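You operate a simulated robot arm through the tools that you are given. There is no shell and no other tool. Be economical: measure what you need, move in short steps, check, and stop when the job is done.

The job below is to be done with a simulated robot arm. You get a single attempt, and the scene is never put back.

## Task
Nest the sieves finest first on the pan, lid on, clamp and shake the sample through.
Fine: 1 mm under 2 mm; three to five turns of the crank with the clamp locked.

It is judged by the outcome, as a careful person would: the job done as asked, and still so three seconds after it is handed in. It fails if anything else is knocked over, pushed out of place, dropped, spilled or broken. A push-on lid holds only when it is set on centred and level and pressed home; a screw cap is set on level and turned clockwise until tight.

## Robot
A 6-joint arm with a two-finger gripper on a trunk, on a base that drives. Base frame: it is fixed to the floor where the robot stands at the start and does not move with it; the origin is under the middle of the robot, x ahead of it, y to its left, z up. Lengths are in mm, angles in rad, forces in N, time in s.
With the tool pointing down near the work surface it reaches from about 300 to 720 mm from the robot's upright axis, wherever it stands. Its first joint turns from -2.897 to 2.897 rad. Places, roughly: shaker clamp [500, 200, 1100]; sieve shaker [500, 400, 1000]. Payload 1.57 kg.
Tool frame: the origin (TCP) lies between the finger pads and is the grasp point; the fingertips stand 21 mm ahead of it; z points along the fingers, y is the line along which they close. The gripper opens to 70 mm. The gripper's body begins 50 mm behind the TCP.
Orientation is that of the tool frame in the base frame, as a unit quaternion [w, x, y, z]. With the fingers straight down and closing along the base's y, the tool's x points along the base's -x, its y along +y and its z along -z.

## Interface
- The arm moves only by the tool drive_tool. Its argument "deltas" is text: rows parted by semicolons, each of 7 numbers parted by spaces: the shift along the base's x, y, z in mm, then the turn, a rotation vector about the base's x, y, z in rad, then the finger opening in mm, from 0 to 70. In form: dx dy dz rx ry rz claw; .... A call has 1 to 20 rows; each row shifts and turns the commanded pose from where the row before left it. A row lasts 0.2 s, in which the tool goes at most 50 mm and 0.15 rad; a call with a longer step from one row to the next is refused whole, and so is a gripper value outside its range. A pose out of reach is approached as far as the arm can. The call stops where the force on the tool passes 80 N (or 10 N more than at its start, if that is more) or the arm is blocked; 0.2 s more then pass. The fingers move at their own pace and stop on an object; they squeeze with about 30 N. The grip force told is the motor's: it shows also when the fingers shut on nothing. Time passes only in rows, and 0.2 s behind the last, so rows that do not move let the fingers close. It gives the time, the measured TCP pose, the force on the tool (base axes), the opening and the grip force at its end, in the units of the frame above (readings bear some noise), with the torque about the TCP (base axes, N m) and any sound that the robot's microphone picked up, and new pictures: "pictures" is both (left out), scene, wrist or none.
- Cameras (640 x 400 px; columns grow to the right, rows downward): "scene" is now at [32.4, 158.6, 1511.6]; the picture's right is [0.04, -1.00, 0.00], its down [-0.46, -0.02, -0.89] and it looks along [0.89, 0.03, -0.46] (base axes); focal length 256 px, centre (320, 200). "wrist" rides on the gripper at [79, 4, -81] in the tool frame; the picture's right is [-0.05, 1.00, 0.00], its down [-0.67, -0.04, -0.74] and it looks along [-0.74, -0.04, 0.67] (tool axes); focal length 256 px, centre (320, 200). There is no depth. A picture from a camera that has moved, and an enlarged one, comes with that camera's place and axes in the base frame and with its lens.
- steer(legs): drives the robot by 1 to 6 legs, each [ahead, left, turn to the left] in mm, mm and rad, along the robot's own axes; the way and the turn of a leg run together, so that a leg with both is an arc; at most 1500 mm and 3.142 rad a leg. The arm and the cameras ride along, it lands a little off, and it stops where it bumps. It gives what a move gives, and a new picture of the scene camera.
- aim_head(pan, tilt): turns the head with the scene camera to pan (to the left, within 2.705 rad either way) and tilt (down, from -0.506 to 1.204), counted from straight ahead of the robot. It gives what a move gives, and a new picture of the scene camera.
- zoom(camera, box): a new picture of the part [left, top, right, bottom] of that camera's present view, enlarged. The clock stands still meanwhile.
- finish_job(): hands the job in; it is judged then, once.

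Work in short steps. Places have to be worked out from the pictures, the camera data and where the tool is seen: move nearer, look again, correct. Check each grasp and each placing, and mend what went wrong. You have 120 turns and 260 pictures in all, those below and enlarged ones among them. Open the gripper and draw the arm clear of the work before you hand the job in, unless the task says otherwise; then end with one line.

The tools are called as name(argument=value, ...) on one line, values as JSON. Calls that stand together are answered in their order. drive_tool: Moves the arm, as the interface text tells. Its arguments: {"type":"object","properties":{"deltas":{"type":"string"},"pictures":{"type":"string","enum":["both","scene","wrist","none"]}},"required":["deltas"]} The other tools are called the same way: steer (legs) drives the base; aim_head (pan, tilt) turns the head that bears the scene camera; zoom (camera, box) takes an enlarged picture of a part of a camera's view; finish_job () hands the job in.

At the start:

```text
t: 0.0
ee_pos: [320.1, 79.6, 1355.2]
orientation: [0.0, 0.0, 1.0, 0.0]
ft_force: [0.8, 0.5, -0.2]
torque: [-0.01, -0.01, 0.02]
grip_width: 70.1
grip_force: 0.0
robot x, y, heading: [0.2, -2.6, -0.003]
head pan, tilt: [0.038, 0.482]
```

scene: 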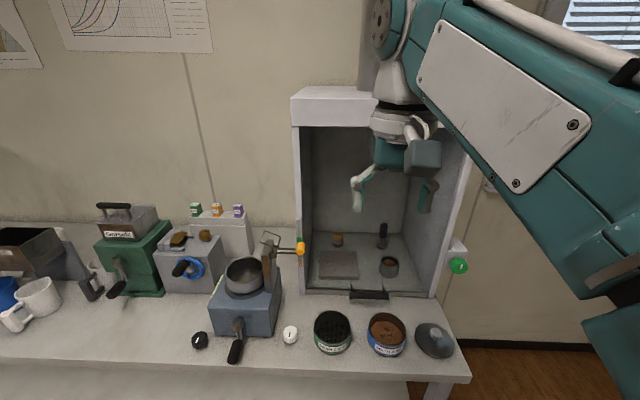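
wrist: 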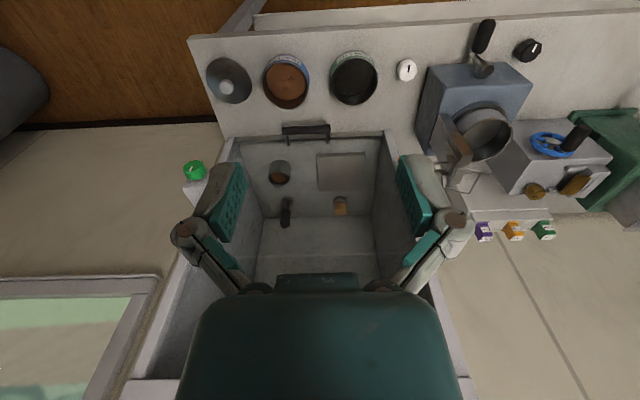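

The scene shows a shaker with a pan (blue-grey box), two sieves and a lid in front. I'll zoom to see the parts.

zoom(camera="scene", box=[180, 200, 340, 370])

zoom(camera="scene", box=[270, 280, 470, 380])

zoom(camera="wrist", box=[190, 30, 550, 220])

```text
2.35 times, centred on (260, 285) of scene
camera zoom: at [32.4, 158.6, 1511.6], right [0.04, -1.0, 0.0], down [-0.46, -0.02, -0.89], along [0.89, 0.03, -0.46], focal length 602 px, centre (461, 0)
```

zoom: 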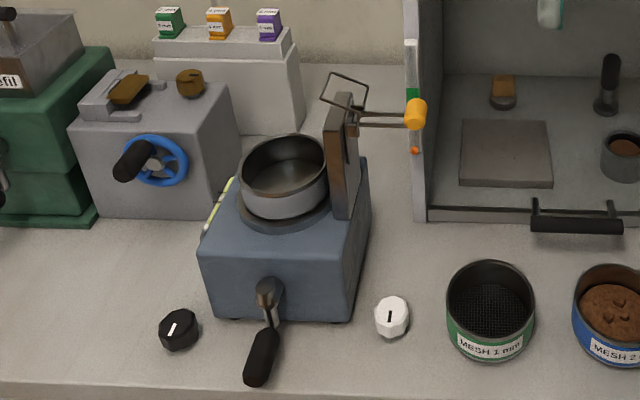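

```text
3.20 times, centred on (370, 330) of scene
camera zoom: at [32.4, 158.6, 1511.6], right [0.04, -1.0, 0.0], down [-0.46, -0.02, -0.89], along [0.89, 0.03, -0.46], focal length 818 px, centre (160, -216)
```

zoom: 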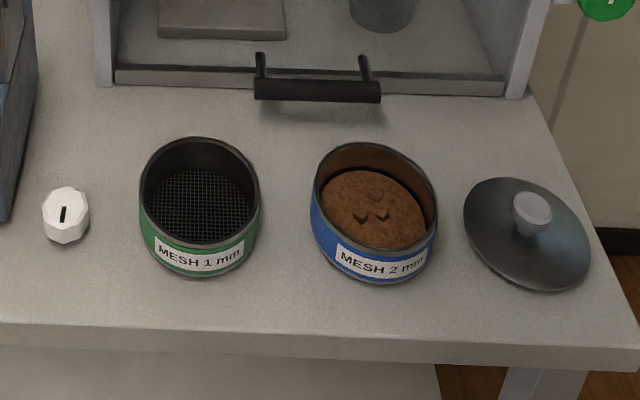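

```text
1.78 times, centred on (370, 125) of wrist
camera zoom: at [240.5, 84.5, 1437.5], right [0.05, 1.0, 0.0], down [0.67, -0.03, 0.74], along [0.74, -0.04, -0.67], focal length 455 px, centre (231, 333)
```

zoom: 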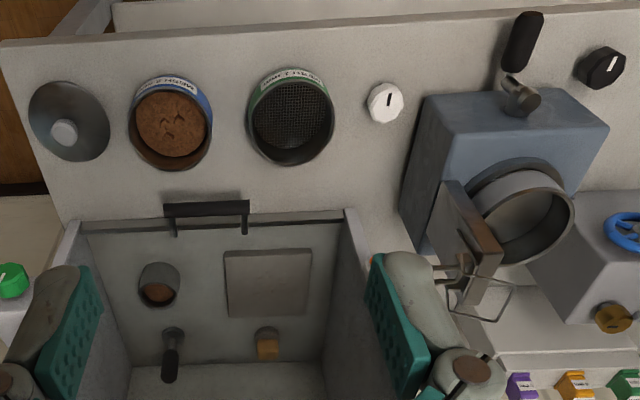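

The two sieves, the lid, shaker with pan, post with orange-knobbed clamp and a front crank are visible. I'll move over the 1 mm sieve for measuring.

drive_tool(deltas="0 10 -45 0 0 0 70;0 10 -45 0 0 0 70;15 10 -45 0 0 0 70;15 10 -45 0 0 0 70;20 10 -20 0 0 0 70;20 10 -10 0 0 0 70")

```text
t: 1.4
ee_pos: [390.7, 140.8, 1148.0]
orientation: [0.0, 0.0, 1.0, -0.002]
ft_force: [0.2, -0.5, 0.2]
torque: [0.01, -0.01, -0.02]
grip_width: 69.7
grip_force: 0.1
robot x, y, heading: [1.3, 2.1, 0.002]
head pan, tilt: [0.038, 0.482]
camera scene: at [32.8, 159.4, 1511.5], right [0.04, -1.0, 0.0], down [-0.46, -0.02, -0.89], along [0.89, 0.03, -0.46], focal length 256 px, centre (320, 200)
camera wrist: at [310.7, 145.8, 1228.3], right [0.05, 1.0, 0.0], down [0.67, -0.03, 0.74], along [0.74, -0.04, -0.67], focal length 256 px, centre (320, 200)
```

scene: 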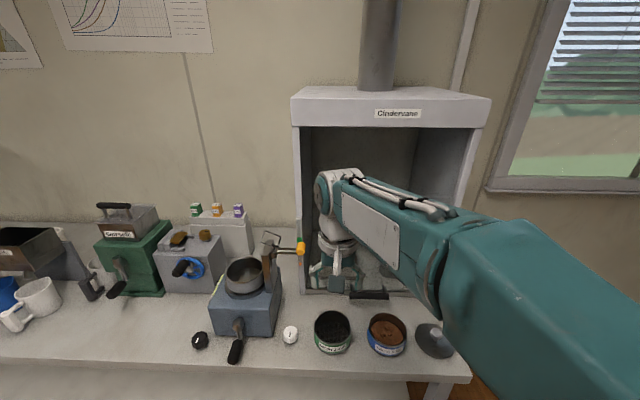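
wrist: 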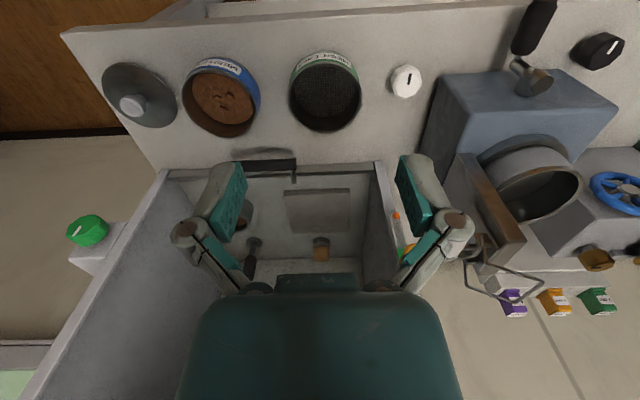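

I'll zoom the wrist view to triangulate from the two wrist poses.

zoom(camera="wrist", box=[80, 20, 400, 180])

zoom(camera="wrist", box=[380, 0, 640, 320])

```text
2.00 times, centred on (240, 100) of wrist
camera zoom: at [310.7, 145.8, 1228.3], right [0.05, 1.0, 0.0], down [0.67, -0.03, 0.74], along [0.74, -0.04, -0.67], focal length 512 px, centre (480, 400)
```

zoom: 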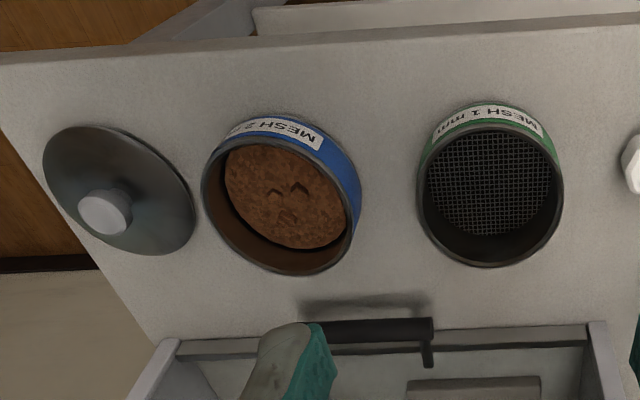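

```text
1.25 times, centred on (510, 160) of wrist
camera zoom: at [310.7, 145.8, 1228.3], right [0.05, 1.0, 0.0], down [0.67, -0.03, 0.74], along [0.74, -0.04, -0.67], focal length 320 px, centre (82, 250)
```

zoom: 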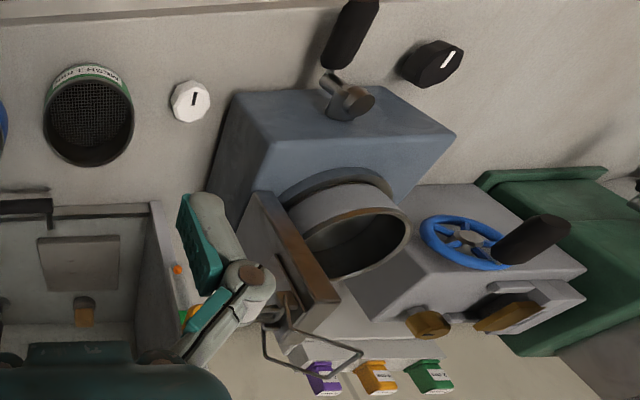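

Estimates put the 1 mm sieve at about (450,143), diameter about 95. I'll move above its left (+y) wall and look.

drive_tool(deltas="30 24 -40 0 0 0 60;30 24 -40 0 0 0 50;0 0 -28 0 0 0 40;0 0 0 0 0 0 40")

zoom(camera="scene", box=[260, 220, 460, 370])

```text
refused: row 1 steps farther than a row can; nothing moved
```

```text
2.67 times, centred on (360, 295) of scene
camera zoom: at [32.8, 159.4, 1511.5], right [0.04, -1.0, 0.0], down [-0.46, -0.02, -0.89], along [0.89, 0.03, -0.46], focal length 682 px, centre (213, -53)
```

zoom: 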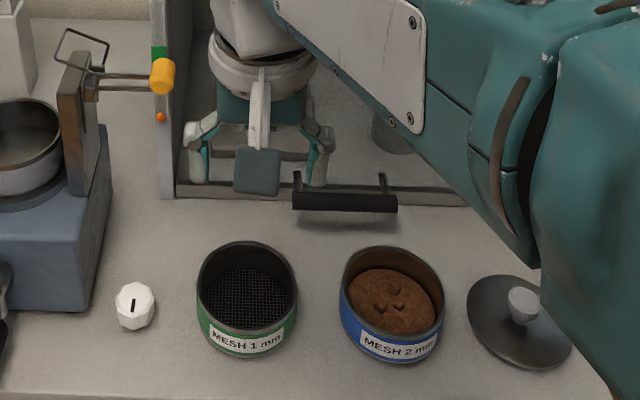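

Retry with smaller steps.

drive_tool(deltas="20 16 -30 0 0 0 60;20 16 -30 0 0 0 50;20 16 -30 0 0 0 40;0 0 -20 0 0 0 40")

```text
t: 2.4
ee_pos: [449.2, 187.0, 1033.9]
orientation: [0.0, 0.0, 1.0, -0.001]
ft_force: [0.0, -0.2, -0.6]
torque: [-0.05, 0.01, -0.02]
grip_width: 39.9
grip_force: 0.1
robot x, y, heading: [-4.8, -0.6, -0.002]
head pan, tilt: [0.038, 0.482]
camera scene: at [33.2, 159.6, 1511.4], right [0.04, -1.0, 0.0], down [-0.46, -0.02, -0.89], along [0.88, 0.03, -0.46], focal length 256 px, centre (320, 200)
camera wrist: at [370.8, 192.1, 1115.5], right [0.05, 1.0, 0.0], down [0.67, -0.04, 0.74], along [0.74, -0.04, -0.67], focal length 256 px, centre (320, 200)
```

scene: 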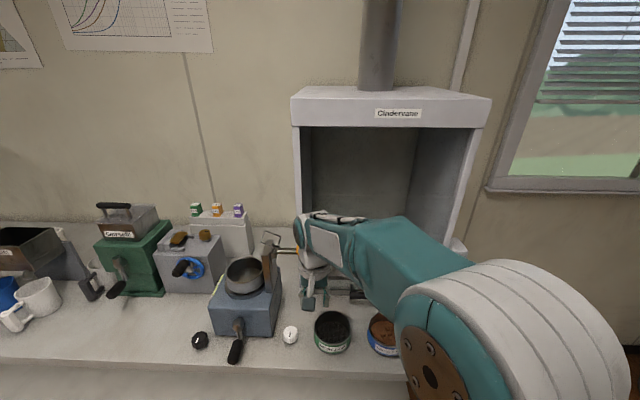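
wrist: 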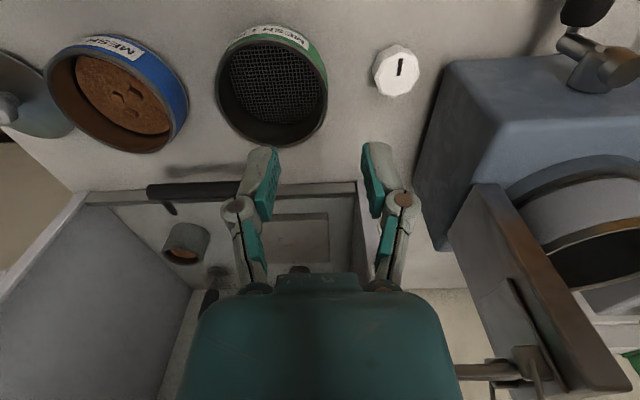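

Triangulation from wrist views now suggests rim centre about (478,143,890), radius ~50. Moving over its left wall and lower.

drive_tool(deltas="15 3 -35 0 0 0 40;14 2 -35 0 0 0 40;0 0 0 0 0 0 40")

zoom(camera="scene", box=[180, 220, 420, 370])

```text
t: 3.2
ee_pos: [479.7, 192.6, 965.2]
orientation: [0.0, 0.0, 1.0, -0.001]
ft_force: [0.4, 0.1, -0.2]
torque: [-0.01, 0.01, 0.01]
grip_width: 40.0
grip_force: 0.0
robot x, y, heading: [-1.0, -0.6, -0.003]
head pan, tilt: [0.038, 0.482]
camera scene: at [33.5, 159.6, 1511.4], right [0.04, -1.0, 0.0], down [-0.46, -0.02, -0.89], along [0.88, 0.03, -0.46], focal length 256 px, centre (320, 200)
camera wrist: at [400.3, 197.6, 1046.8], right [0.05, 1.0, 0.0], down [0.67, -0.03, 0.74], along [0.74, -0.04, -0.67], focal length 256 px, centre (320, 200)
```

scene: 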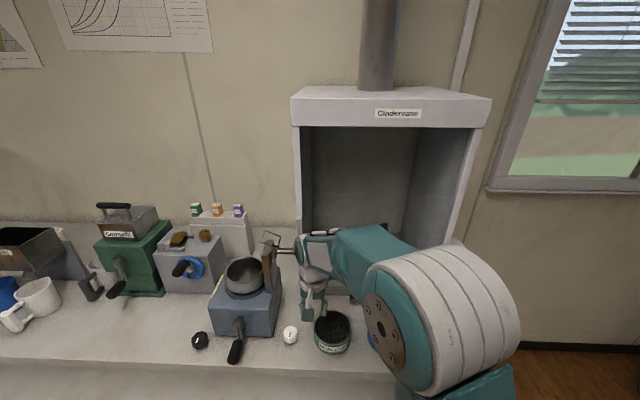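
wrist: 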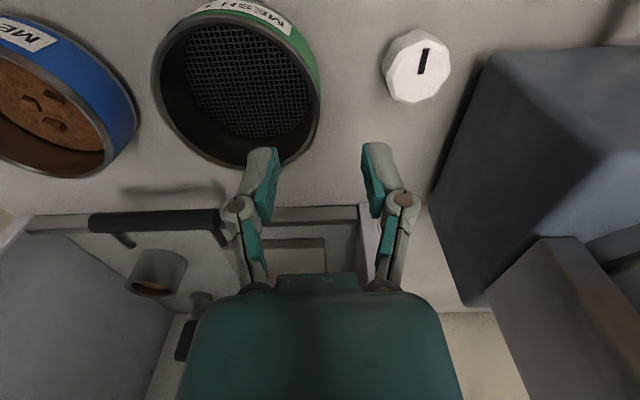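

```text
2.67 times, centred on (300, 295) of scene
camera zoom: at [33.5, 159.6, 1511.4], right [0.04, -1.0, 0.0], down [-0.46, -0.02, -0.89], along [0.88, 0.03, -0.46], focal length 682 px, centre (373, -53)
```

zoom: 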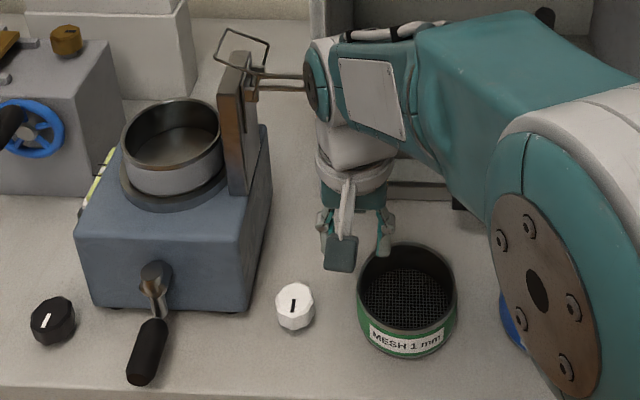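

Refined: rim centre ≈ (463,147,910), R≈47. I'll shift back in x, descend slightly and look.

drive_tool(deltas="-16 0 -8 0 0 0 40;0 0 -10 0 0 0 40;0 0 0 0 0 0 40")

zoom(camera="scene", box=[270, 270, 370, 370])

```text
t: 4.0
ee_pos: [463.8, 191.4, 945.7]
orientation: [0.001, 0.0, 1.0, -0.001]
ft_force: [0.0, 0.2, -1.0]
torque: [0.02, 0.01, -0.02]
grip_width: 39.7
grip_force: 0.2
robot x, y, heading: [0.7, 0.9, -0.0]
head pan, tilt: [0.038, 0.482]
camera scene: at [33.3, 159.4, 1511.5], right [0.04, -1.0, 0.0], down [-0.46, -0.02, -0.89], along [0.88, 0.03, -0.46], focal length 256 px, centre (320, 200)
camera wrist: at [384.1, 197.5, 1028.1], right [0.05, 1.0, 0.0], down [0.67, -0.03, 0.74], along [0.74, -0.04, -0.67], focal length 256 px, centre (320, 200)
```

scene: 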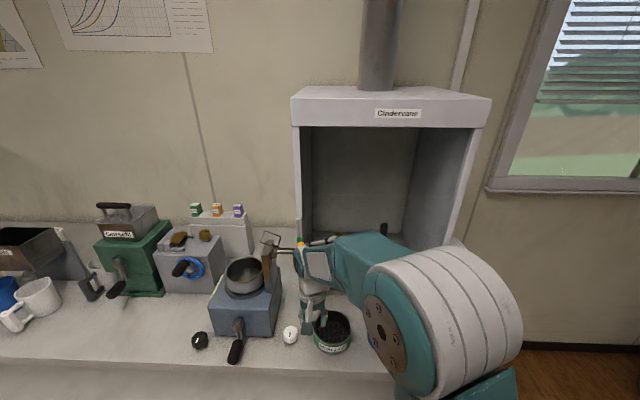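
wrist: 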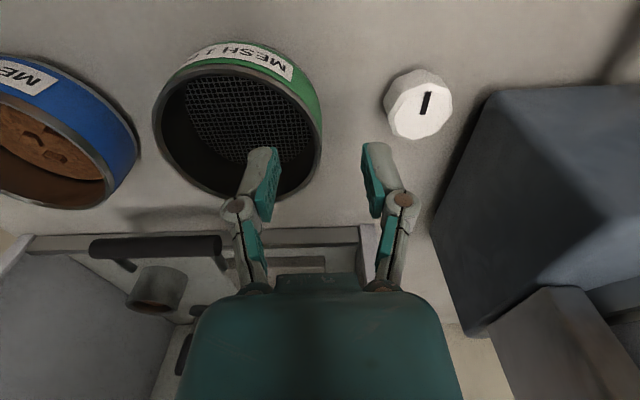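

```text
4.00 times, centred on (320, 320) of scene
camera zoom: at [33.3, 159.4, 1511.5], right [0.04, -1.0, 0.0], down [-0.46, -0.02, -0.89], along [0.88, 0.03, -0.46], focal length 1023 px, centre (320, -280)
```

zoom: 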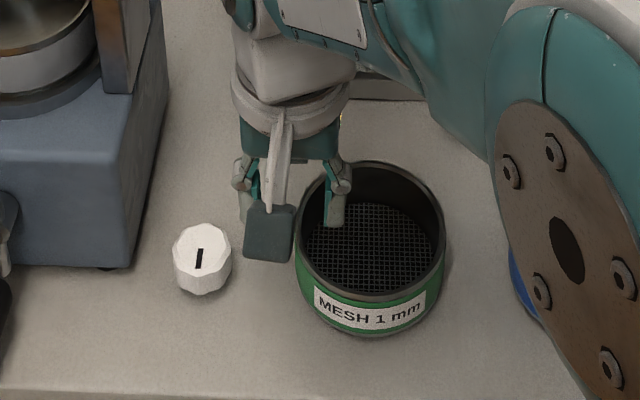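

Rim now judged ≈ (470,143,895), R≈50; the fingers straddle the wall. Descend in steps.

drive_tool(deltas="5 0 -15 0 0 0 40;0 0 -15 0 0 0 40;0 0 0 0 0 0 40")

zoom(camera="scene", box=[270, 270, 370, 370])

```text
t: 4.8
ee_pos: [467.8, 192.7, 917.8]
orientation: [0.001, 0.0, 1.0, -0.001]
ft_force: [0.5, 0.0, -0.7]
torque: [0.01, 0.0, -0.02]
grip_width: 40.0
grip_force: 0.0
robot x, y, heading: [2.6, -0.3, 0.001]
head pan, tilt: [0.038, 0.482]
camera scene: at [33.4, 159.5, 1511.4], right [0.04, -1.0, 0.0], down [-0.46, -0.02, -0.89], along [0.88, 0.03, -0.46], focal length 256 px, centre (320, 200)
camera wrist: at [388.4, 197.5, 999.1], right [0.05, 1.0, 0.0], down [0.67, -0.03, 0.74], along [0.74, -0.04, -0.67], focal length 256 px, centre (320, 200)
```

scene: 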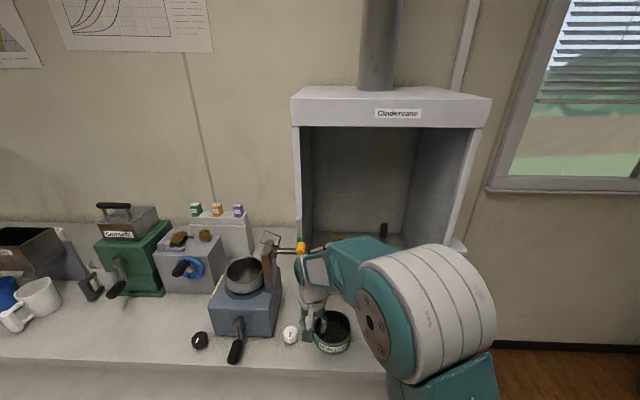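
wrist: 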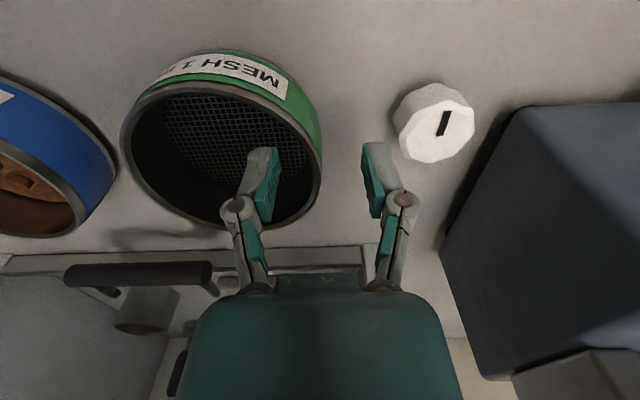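

```text
4.00 times, centred on (320, 320) of scene
camera zoom: at [33.4, 159.5, 1511.4], right [0.04, -1.0, 0.0], down [-0.46, -0.02, -0.89], along [0.88, 0.03, -0.46], focal length 1023 px, centre (320, -280)
```

zoom: 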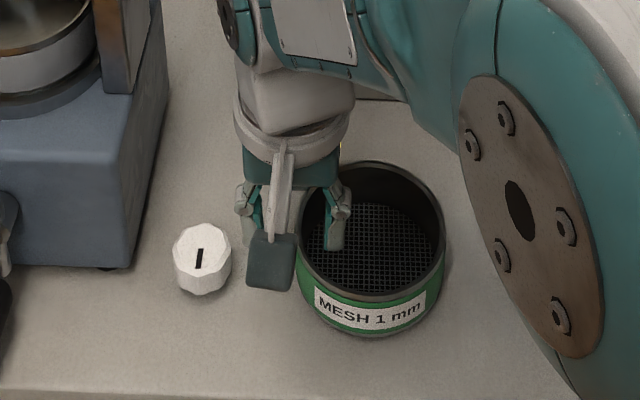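

Fingertips about at rim height, straddling the wall. Descend to ~25 mm insertion and look.

drive_tool(deltas="2 0 -14 0 0 0 40;0 0 -14 0 0 0 40;0 0 0 0 0 0 40")

zoom(camera="scene", box=[270, 270, 370, 370])

```text
t: 5.6
ee_pos: [469.7, 192.3, 888.2]
orientation: [0.0, 0.0, 1.0, -0.001]
ft_force: [-0.8, -0.7, 0.2]
torque: [-0.03, 0.0, 0.0]
grip_width: 40.3
grip_force: 0.0
robot x, y, heading: [0.7, 5.7, -0.001]
head pan, tilt: [0.038, 0.482]
camera scene: at [33.5, 159.5, 1511.4], right [0.04, -1.0, 0.0], down [-0.46, -0.02, -0.89], along [0.88, 0.03, -0.46], focal length 256 px, centre (320, 200)
camera wrist: at [390.4, 196.6, 969.6], right [0.05, 1.0, 0.0], down [0.67, -0.03, 0.74], along [0.74, -0.04, -0.67], focal length 256 px, centre (320, 200)
```

scene: 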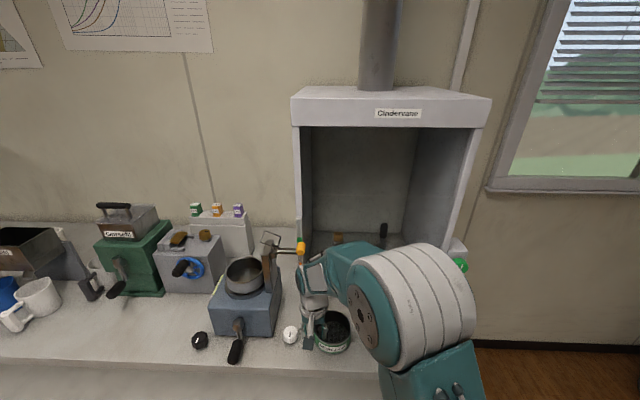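
wrist: 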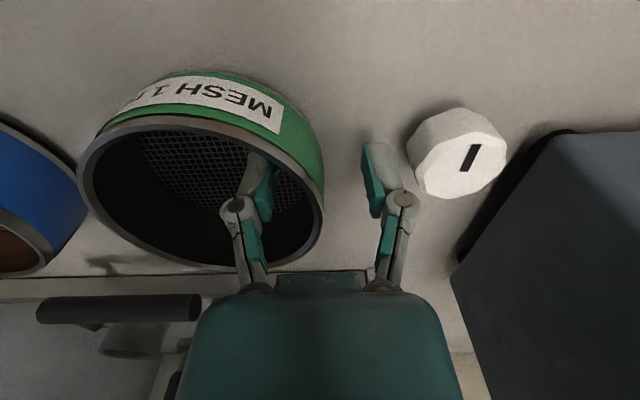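

```text
4.00 times, centred on (320, 320) of scene
camera zoom: at [33.5, 159.5, 1511.4], right [0.04, -1.0, 0.0], down [-0.46, -0.02, -0.89], along [0.88, 0.03, -0.46], focal length 1023 px, centre (320, -280)
```

zoom: 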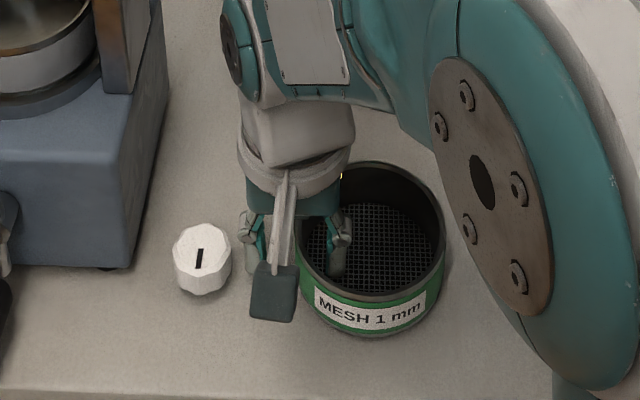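

Inside finger is in the sieve with the wall between the pads. Close.

drive_tool(deltas="0 0 0 0 0 0 20;0 0 0 0 0 0 0;0 0 0 0 0 0 0;0 0 0 0 0 0 0")

```text
t: 6.6
ee_pos: [470.4, 192.4, 888.2]
orientation: [-0.001, 0.0, 1.0, -0.001]
ft_force: [-0.8, 0.4, 0.3]
torque: [0.0, 0.05, -0.04]
grip_width: 6.0
grip_force: 30.0
robot x, y, heading: [-1.3, -1.3, -0.001]
head pan, tilt: [0.038, 0.482]
camera scene: at [33.5, 159.5, 1511.4], right [0.04, -1.0, 0.0], down [-0.46, -0.02, -0.89], along [0.88, 0.03, -0.46], focal length 256 px, centre (320, 200)
camera wrist: at [390.3, 196.6, 969.8], right [0.05, 1.0, 0.0], down [0.67, -0.03, 0.74], along [0.74, -0.04, -0.67], focal length 256 px, centre (320, 200)
```

scene: 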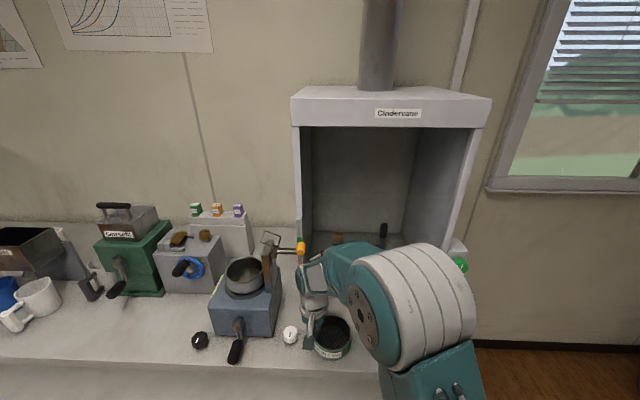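
wrist: 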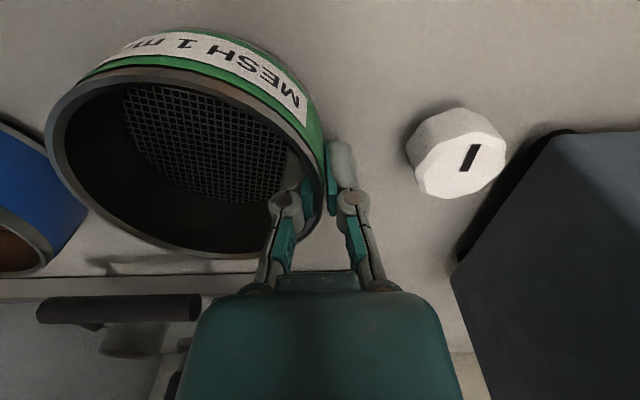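

zoom(camera="scene", box=[270, 270, 370, 370])

zoom(camera="wrist", box=[20, 10, 420, 290])

```text
4.00 times, centred on (320, 320) of scene
camera zoom: at [33.5, 159.5, 1511.4], right [0.04, -1.0, 0.0], down [-0.46, -0.02, -0.89], along [0.88, 0.03, -0.46], focal length 1023 px, centre (320, -280)
```

zoom: 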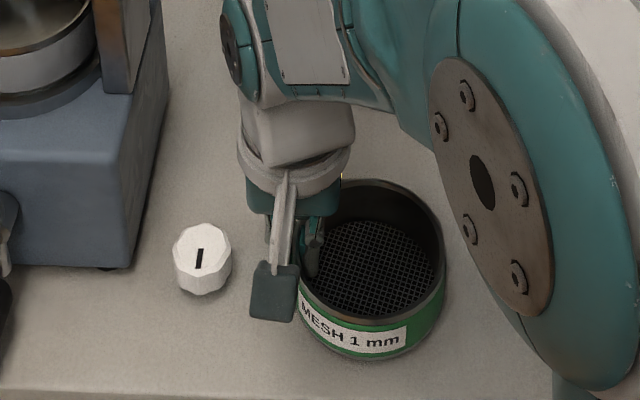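

```text
1.43 times, centred on (220, 150) of wrist
camera zoom: at [390.3, 196.6, 969.8], right [0.05, 1.0, 0.0], down [0.67, -0.03, 0.74], along [0.74, -0.04, -0.67], focal length 366 px, centre (463, 271)
```

zoom: 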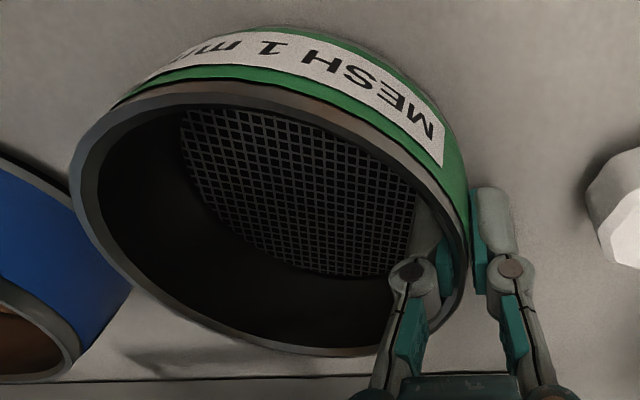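

Gripped (6 mm wall). Lift straight up and check.

drive_tool(deltas="0 0 5 0 0 0 0;0 0 10 0 0 0 0;0 0 25 0 0 0 0;0 0 40 0 0 0 0;0 0 45 0 0 0 0;0 0 45 0 0 0 0;0 0 40 0 0 0 0;0 0 0 0 0 0 0")

```text
t: 8.4
ee_pos: [469.3, 193.1, 1100.6]
orientation: [0.0, 0.0, 1.0, 0.0]
ft_force: [-0.4, 0.2, -1.0]
torque: [0.09, 0.02, -0.02]
grip_width: 6.2
grip_force: 30.1
robot x, y, heading: [0.8, -2.3, 0.001]
head pan, tilt: [0.038, 0.482]
camera scene: at [33.3, 159.2, 1511.5], right [0.04, -1.0, 0.0], down [-0.46, -0.02, -0.89], along [0.88, 0.03, -0.46], focal length 256 px, centre (320, 200)
camera wrist: at [390.8, 197.5, 1182.3], right [0.05, 1.0, 0.0], down [0.67, -0.03, 0.74], along [0.74, -0.04, -0.67], focal length 256 px, centre (320, 200)
```

scene: 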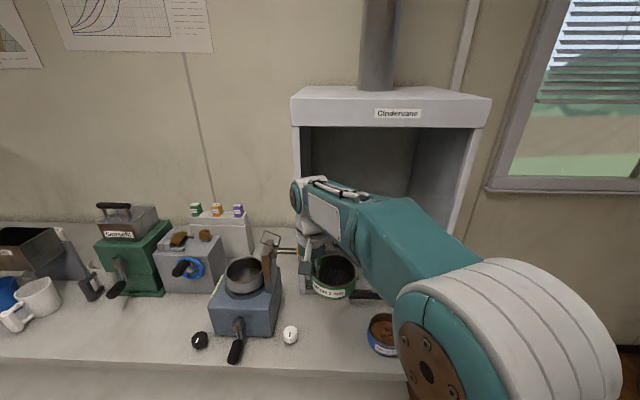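
wrist: 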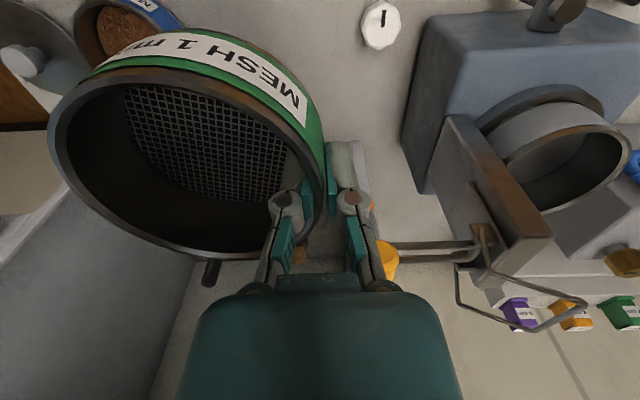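

Held level. I'll raise further and drive the base 250 mm to the left so everything's in comfortable reach.

drive_tool(deltas="-40 0 25 0 0 0 0;-40 0 25 0 0 0 0;-30 0 35 0 0 0 0;0 0 45 0 0 0 0", pictures="none")

steer(legs=[[0, 250, 0]])

aim_head(pan=-0.1, tilt=0.7)

```text
t: 9.4
ee_pos: [360.4, 193.6, 1228.8]
orientation: [-0.001, 0.0, 1.0, -0.001]
ft_force: [0.3, -0.2, -1.7]
torque: [0.06, 0.01, 0.02]
grip_width: 6.0
grip_force: 30.6
robot x, y, heading: [-2.9, 0.9, 0.003]
head pan, tilt: [0.038, 0.482]
```

```text
t: 11.2
ee_pos: [361.1, 431.3, 1229.8]
orientation: [-0.001, 0.003, 1.0, 0.003]
ft_force: [0.0, -0.1, -1.6]
torque: [0.03, -0.04, 0.02]
grip_width: 5.8
grip_force: 30.0
robot x, y, heading: [-1.4, 249.4, -0.003]
head pan, tilt: [0.038, 0.482]
camera scene: at [34.3, 396.7, 1512.6], right [0.03, -1.0, -0.01], down [-0.46, -0.01, -0.89], along [0.89, 0.03, -0.46], focal length 256 px, centre (320, 200)
```

scene: 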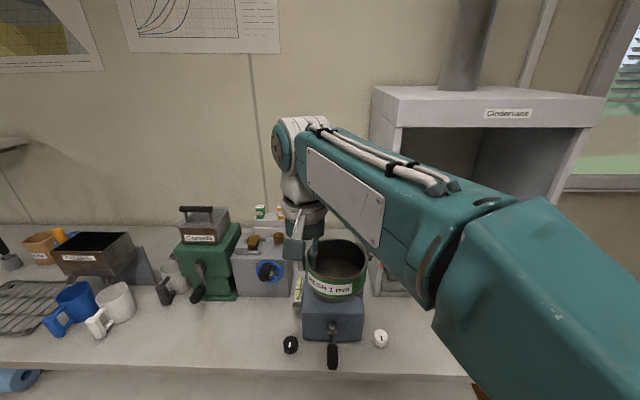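

```text
t: 12.0
ee_pos: [362.0, 434.3, 1229.7]
orientation: [0.0, 0.002, 1.0, 0.0]
ft_force: [0.1, 0.0, -0.6]
torque: [0.07, 0.01, -0.02]
grip_width: 6.1
grip_force: 29.6
robot x, y, heading: [-1.7, 249.0, -0.008]
head pan, tilt: [-0.099, 0.7]
camera scene: at [27.5, 390.2, 1492.7], right [-0.1, -0.99, 0.0], down [-0.64, 0.07, -0.76], along [0.76, -0.08, -0.64], focal length 256 px, centre (320, 200)
```

scene: 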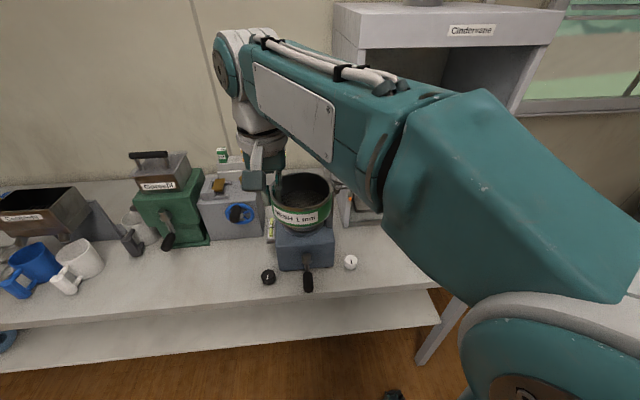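

Estimate pan rim centre ≈ (520,367,1045). I'll bring the sieve toward it at safe height and look with the wrist camera.

drive_tool(deltas="40 0 0 0 0 0 0;40 0 0 0 0 0 0;30 0 0 0 0 0 0;0 0 0 0 0 0 0")

zoom(camera="scene", box=[220, 130, 400, 300])

```text
t: 13.0
ee_pos: [468.7, 441.6, 1228.7]
orientation: [-0.001, 0.002, 1.0, -0.002]
ft_force: [0.3, -0.2, -1.6]
torque: [0.03, 0.0, 0.03]
grip_width: 6.1
grip_force: 30.1
robot x, y, heading: [-1.0, 247.6, -0.001]
head pan, tilt: [-0.099, 0.7]
camera scene: at [28.1, 397.8, 1492.1], right [-0.1, -0.99, 0.0], down [-0.64, 0.07, -0.76], along [0.76, -0.08, -0.64], focal length 256 px, centre (320, 200)
camera wrist: at [391.2, 446.2, 1310.5], right [0.06, 1.0, 0.0], down [0.67, -0.04, 0.74], along [0.74, -0.05, -0.67], focal length 256 px, centre (320, 200)
```

scene: 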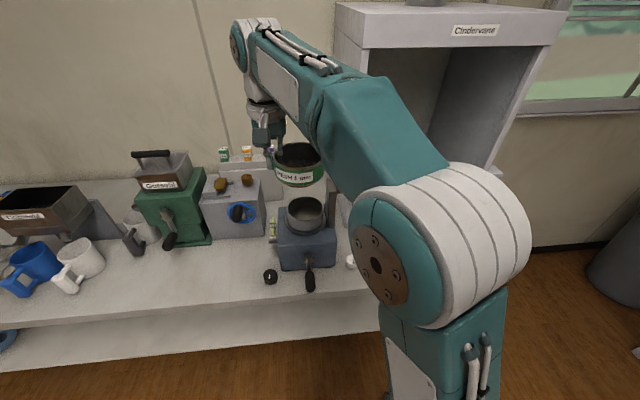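
wrist: 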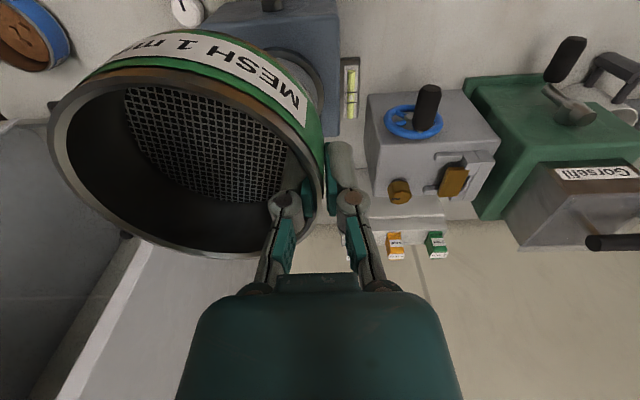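

```text
2.35 times, centred on (310, 215) of scene
camera zoom: at [28.1, 397.8, 1492.1], right [-0.1, -0.99, 0.0], down [-0.64, 0.07, -0.76], along [0.76, -0.08, -0.64], focal length 602 px, centre (344, 165)
```

zoom: 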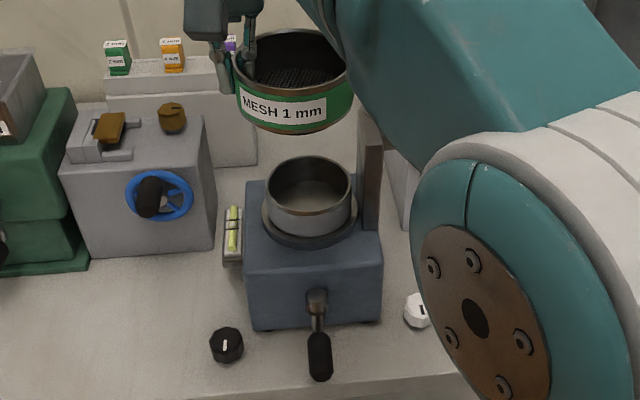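

I'll get a better wrist view of the pan by shifting the tool to its right, at safe height.

drive_tool(deltas="0 -45 -5 0 0 0 0;0 -45 -5 0 0 0 0;0 -45 -5 0 0 0 0;0 -20 -10 0 0 0 0;0 0 0 0 0 0 0;0 0 0 0 0 0 0")

zoom(camera="wrist", box=[320, 0, 640, 280])

zoom(camera="scene", box=[220, 130, 400, 300])

```text
t: 14.4
ee_pos: [472.0, 283.6, 1202.3]
orientation: [0.0, 0.003, 1.0, -0.001]
ft_force: [0.0, -1.1, -1.9]
torque: [0.07, -0.01, -0.01]
grip_width: 5.9
grip_force: 29.9
robot x, y, heading: [-0.9, 247.6, -0.005]
head pan, tilt: [-0.099, 0.7]
camera scene: at [28.0, 395.4, 1492.3], right [-0.1, -0.99, 0.0], down [-0.64, 0.07, -0.76], along [0.76, -0.08, -0.64], focal length 256 px, centre (320, 200)
camera wrist: at [393.0, 289.2, 1283.5], right [0.06, 1.0, 0.0], down [0.67, -0.04, 0.74], along [0.74, -0.04, -0.67], focal length 256 px, centre (320, 200)
```

scene: 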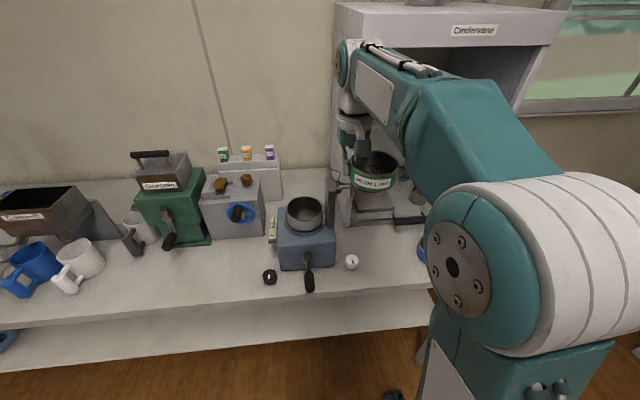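
wrist: 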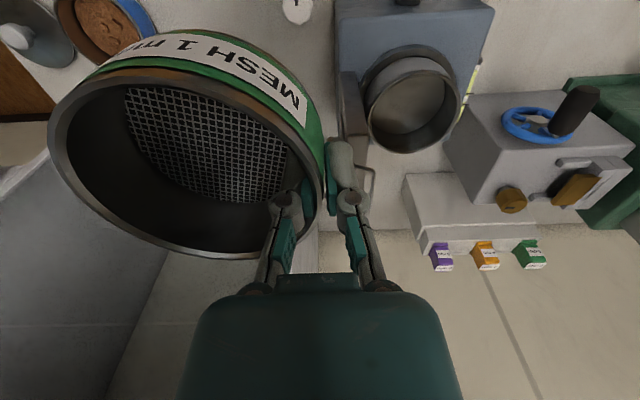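

```text
1.43 times, centred on (480, 140) of wrist
camera zoom: at [393.0, 289.2, 1283.5], right [0.06, 1.0, 0.0], down [0.67, -0.04, 0.74], along [0.74, -0.04, -0.67], focal length 366 px, centre (91, 286)
```

zoom: 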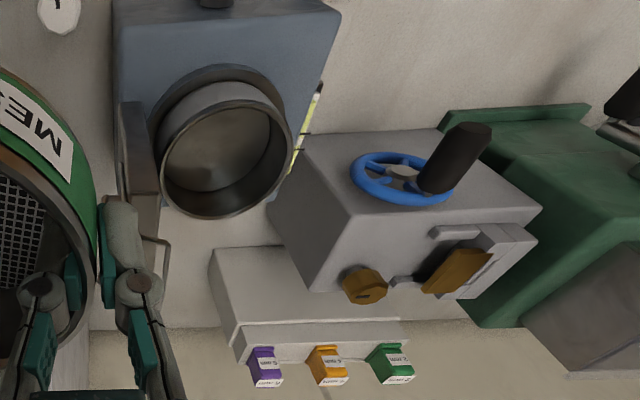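

```text
2.35 times, centred on (310, 215) of scene
camera zoom: at [28.0, 395.4, 1492.3], right [-0.1, -0.99, 0.0], down [-0.64, 0.07, -0.76], along [0.76, -0.08, -0.64], focal length 602 px, centre (344, 165)
```

zoom: 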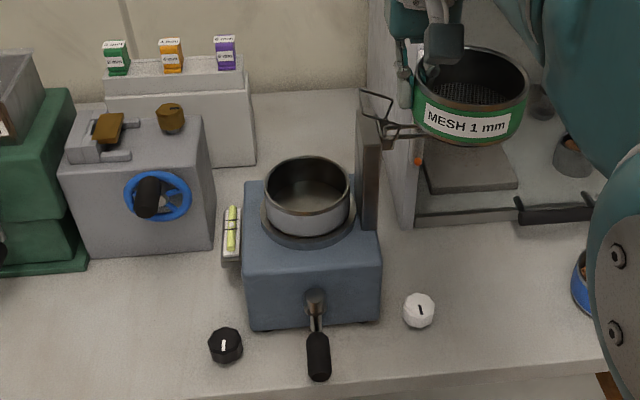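

Pan rim centre ≈ (536,382.5,1035), dia ≈ 99; post top about z 1150. Sieve centre is about TCP+(-1,-45). I'll go up and over, then look.

drive_tool(deltas="0 0 40 0 0 0 0;0 30 30 0 0 0 0;10 45 0 0 0 0 0;15 40 0 0 0 0 0;20 29 0 0 0 0 0;20 0 0 0 0 0 0;0 0 -30 0 0 0 0;0 0 -30 0 0 0 0;0 0 0 0 0 0 0;0 0 0 0 0 0 0")

zoom(camera="scene", box=[220, 130, 400, 300])

```text
t: 16.6
ee_pos: [536.9, 429.4, 1215.4]
orientation: [0.0, 0.002, 1.0, -0.001]
ft_force: [-1.1, -0.5, -1.6]
torque: [0.06, 0.01, 0.01]
grip_width: 5.9
grip_force: 29.9
robot x, y, heading: [-0.9, 247.7, -0.006]
head pan, tilt: [-0.099, 0.7]
camera scene: at [28.4, 396.1, 1492.2], right [-0.1, -0.99, 0.0], down [-0.64, 0.07, -0.76], along [0.76, -0.08, -0.65], focal length 256 px, centre (320, 200)
camera wrist: at [458.1, 435.0, 1296.9], right [0.06, 1.0, 0.0], down [0.67, -0.04, 0.74], along [0.74, -0.04, -0.67], focal length 256 px, centre (320, 200)
```

scene: 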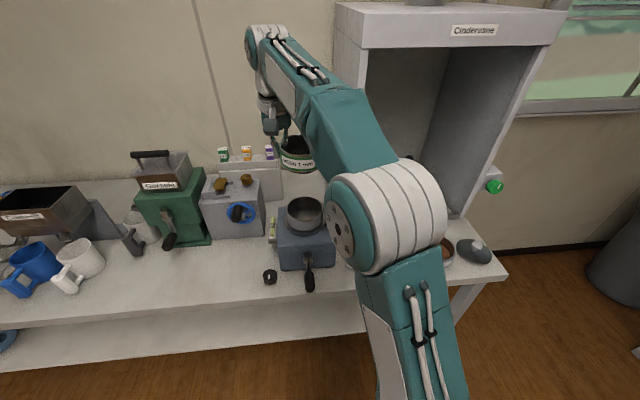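
wrist: 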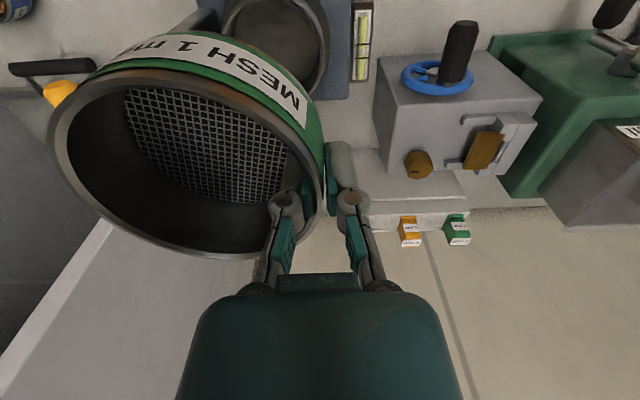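

```text
2.35 times, centred on (310, 215) of scene
camera zoom: at [28.4, 396.1, 1492.2], right [-0.1, -0.99, 0.0], down [-0.64, 0.07, -0.76], along [0.76, -0.08, -0.65], focal length 602 px, centre (344, 165)
```

zoom: 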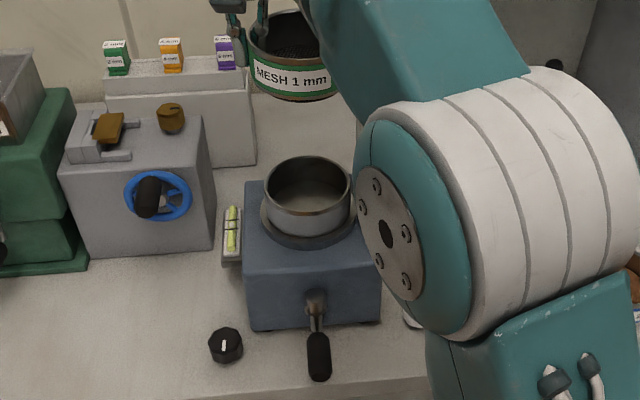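

Sieve appears aligned with the pan by projection. Descend to about 25 mm above contact and check.

drive_tool(deltas="0 1 -30 0 0 0 0;0 0 -30 0 0 0 0;0 0 -30 0 0 0 0;0 0 -22 0 0 0 0;0 0 0 0 0 0 0;0 0 0 0 0 0 0")

zoom(camera="scene", box=[260, 150, 360, 250])

```text
t: 18.0
ee_pos: [537.3, 431.4, 1102.7]
orientation: [0.001, 0.002, 1.0, -0.001]
ft_force: [0.1, 0.0, -2.3]
torque: [0.08, 0.02, 0.0]
grip_width: 5.8
grip_force: 30.3
robot x, y, heading: [1.5, 247.8, -0.003]
head pan, tilt: [-0.099, 0.7]
camera scene: at [28.4, 396.1, 1492.2], right [-0.1, -0.99, 0.0], down [-0.64, 0.07, -0.76], along [0.76, -0.08, -0.65], focal length 256 px, centre (320, 200)
camera wrist: at [458.1, 435.5, 1184.5], right [0.06, 1.0, 0.0], down [0.67, -0.04, 0.74], along [0.74, -0.04, -0.67], focal length 256 px, centre (320, 200)
```

scene: 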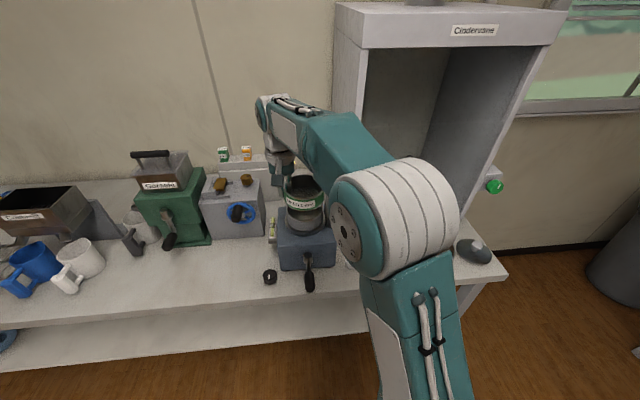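
wrist: 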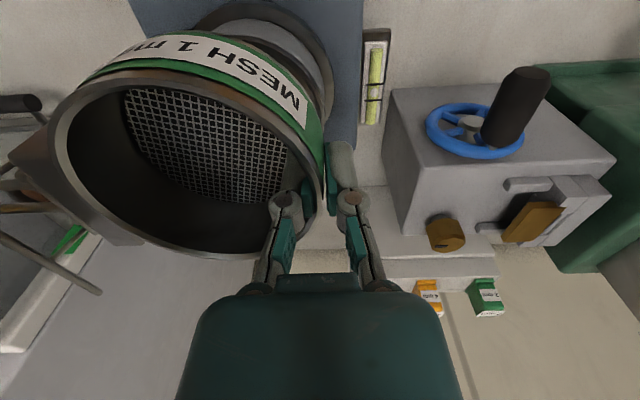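

```text
4.00 times, centred on (310, 200) of scene
camera zoom: at [28.4, 396.1, 1492.2], right [-0.1, -0.99, 0.0], down [-0.64, 0.07, -0.76], along [0.76, -0.08, -0.65], focal length 1023 px, centre (360, 200)
```

zoom: 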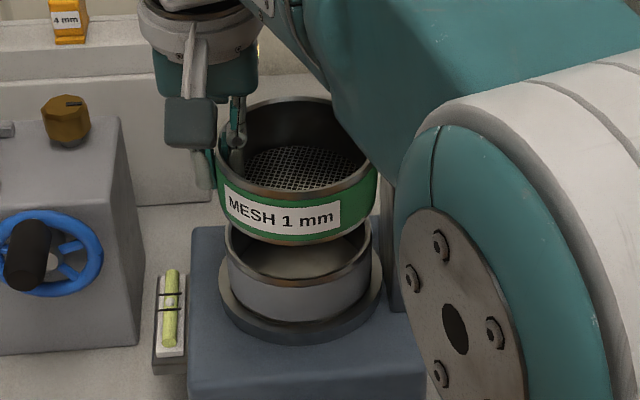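

zoom(camera="wrist", box=[180, 0, 400, 180])

```text
2.22 times, centred on (290, 90) of wrist
camera zoom: at [458.1, 435.5, 1184.5], right [0.06, 1.0, 0.0], down [0.67, -0.04, 0.74], along [0.74, -0.04, -0.67], focal length 569 px, centre (387, 444)
```

zoom: 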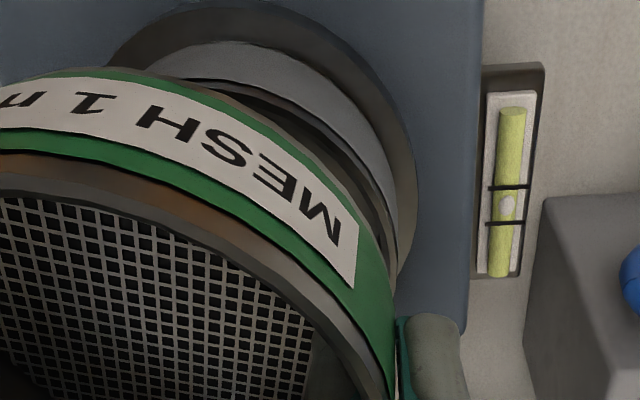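

Measurements suggest the sieve should shift about +5 in x and +1.5 in y. Apply and descend 18 mm.

drive_tool(deltas="5 1.5 -9 0 0 0 0;0 0 -9 0 0 0 0;0 0 0 0 0 0 0;0 0 0 0 0 0 0")

zoom(camera="scene", box=[270, 160, 350, 240])

zoom(camera="wrist", box=[180, 0, 400, 180])

```text
t: 19.0
ee_pos: [542.8, 431.2, 1084.0]
orientation: [0.001, 0.002, 1.0, -0.001]
ft_force: [0.1, -0.2, -1.3]
torque: [0.05, -0.02, -0.01]
grip_width: 6.1
grip_force: 30.2
robot x, y, heading: [1.8, 249.3, -0.002]
head pan, tilt: [-0.099, 0.7]
camera scene: at [28.4, 396.1, 1492.2], right [-0.1, -0.99, 0.0], down [-0.64, 0.07, -0.76], along [0.76, -0.08, -0.65], focal length 256 px, centre (320, 200)
camera wrist: at [463.5, 436.1, 1165.2], right [0.06, 1.0, 0.0], down [0.67, -0.04, 0.74], along [0.74, -0.04, -0.67], focal length 256 px, centre (320, 200)
```

scene: 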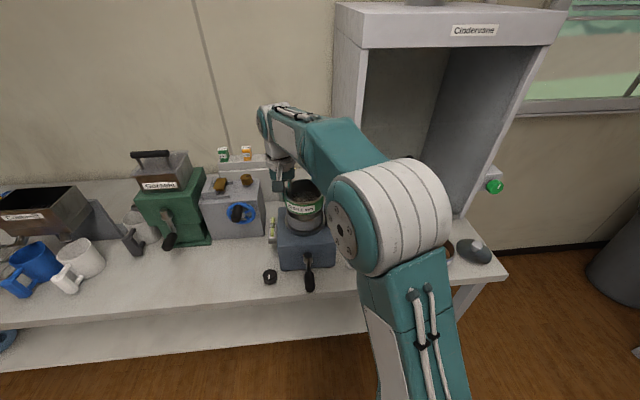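
wrist: 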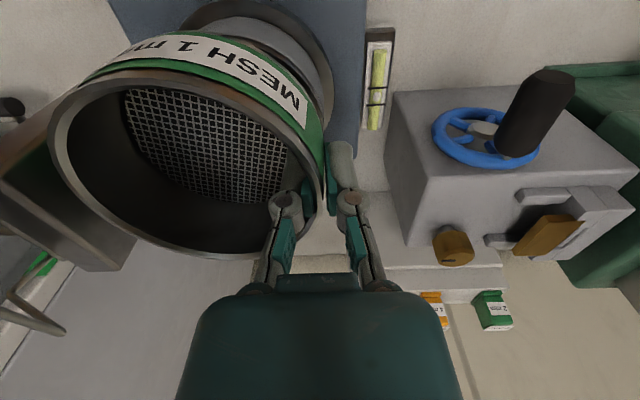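

```text
5.00 times, centred on (310, 200) of scene
camera zoom: at [28.4, 396.1, 1492.2], right [-0.1, -0.99, 0.0], down [-0.64, 0.07, -0.76], along [0.76, -0.08, -0.65], focal length 1279 px, centre (370, 200)
```

zoom: 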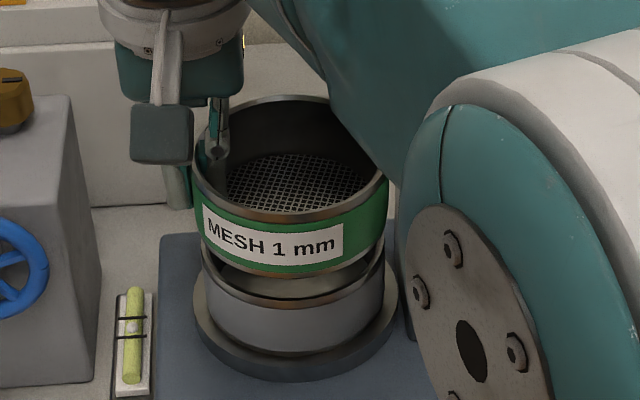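

```text
2.22 times, centred on (290, 90) of wrist
camera zoom: at [463.5, 436.1, 1165.2], right [0.06, 1.0, 0.0], down [0.67, -0.04, 0.74], along [0.74, -0.04, -0.67], focal length 569 px, centre (387, 444)
```

zoom: 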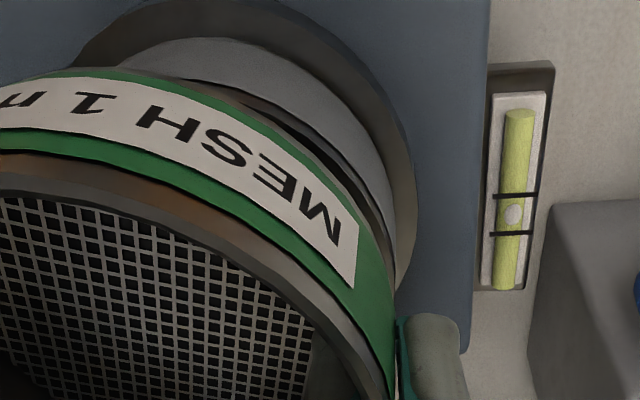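

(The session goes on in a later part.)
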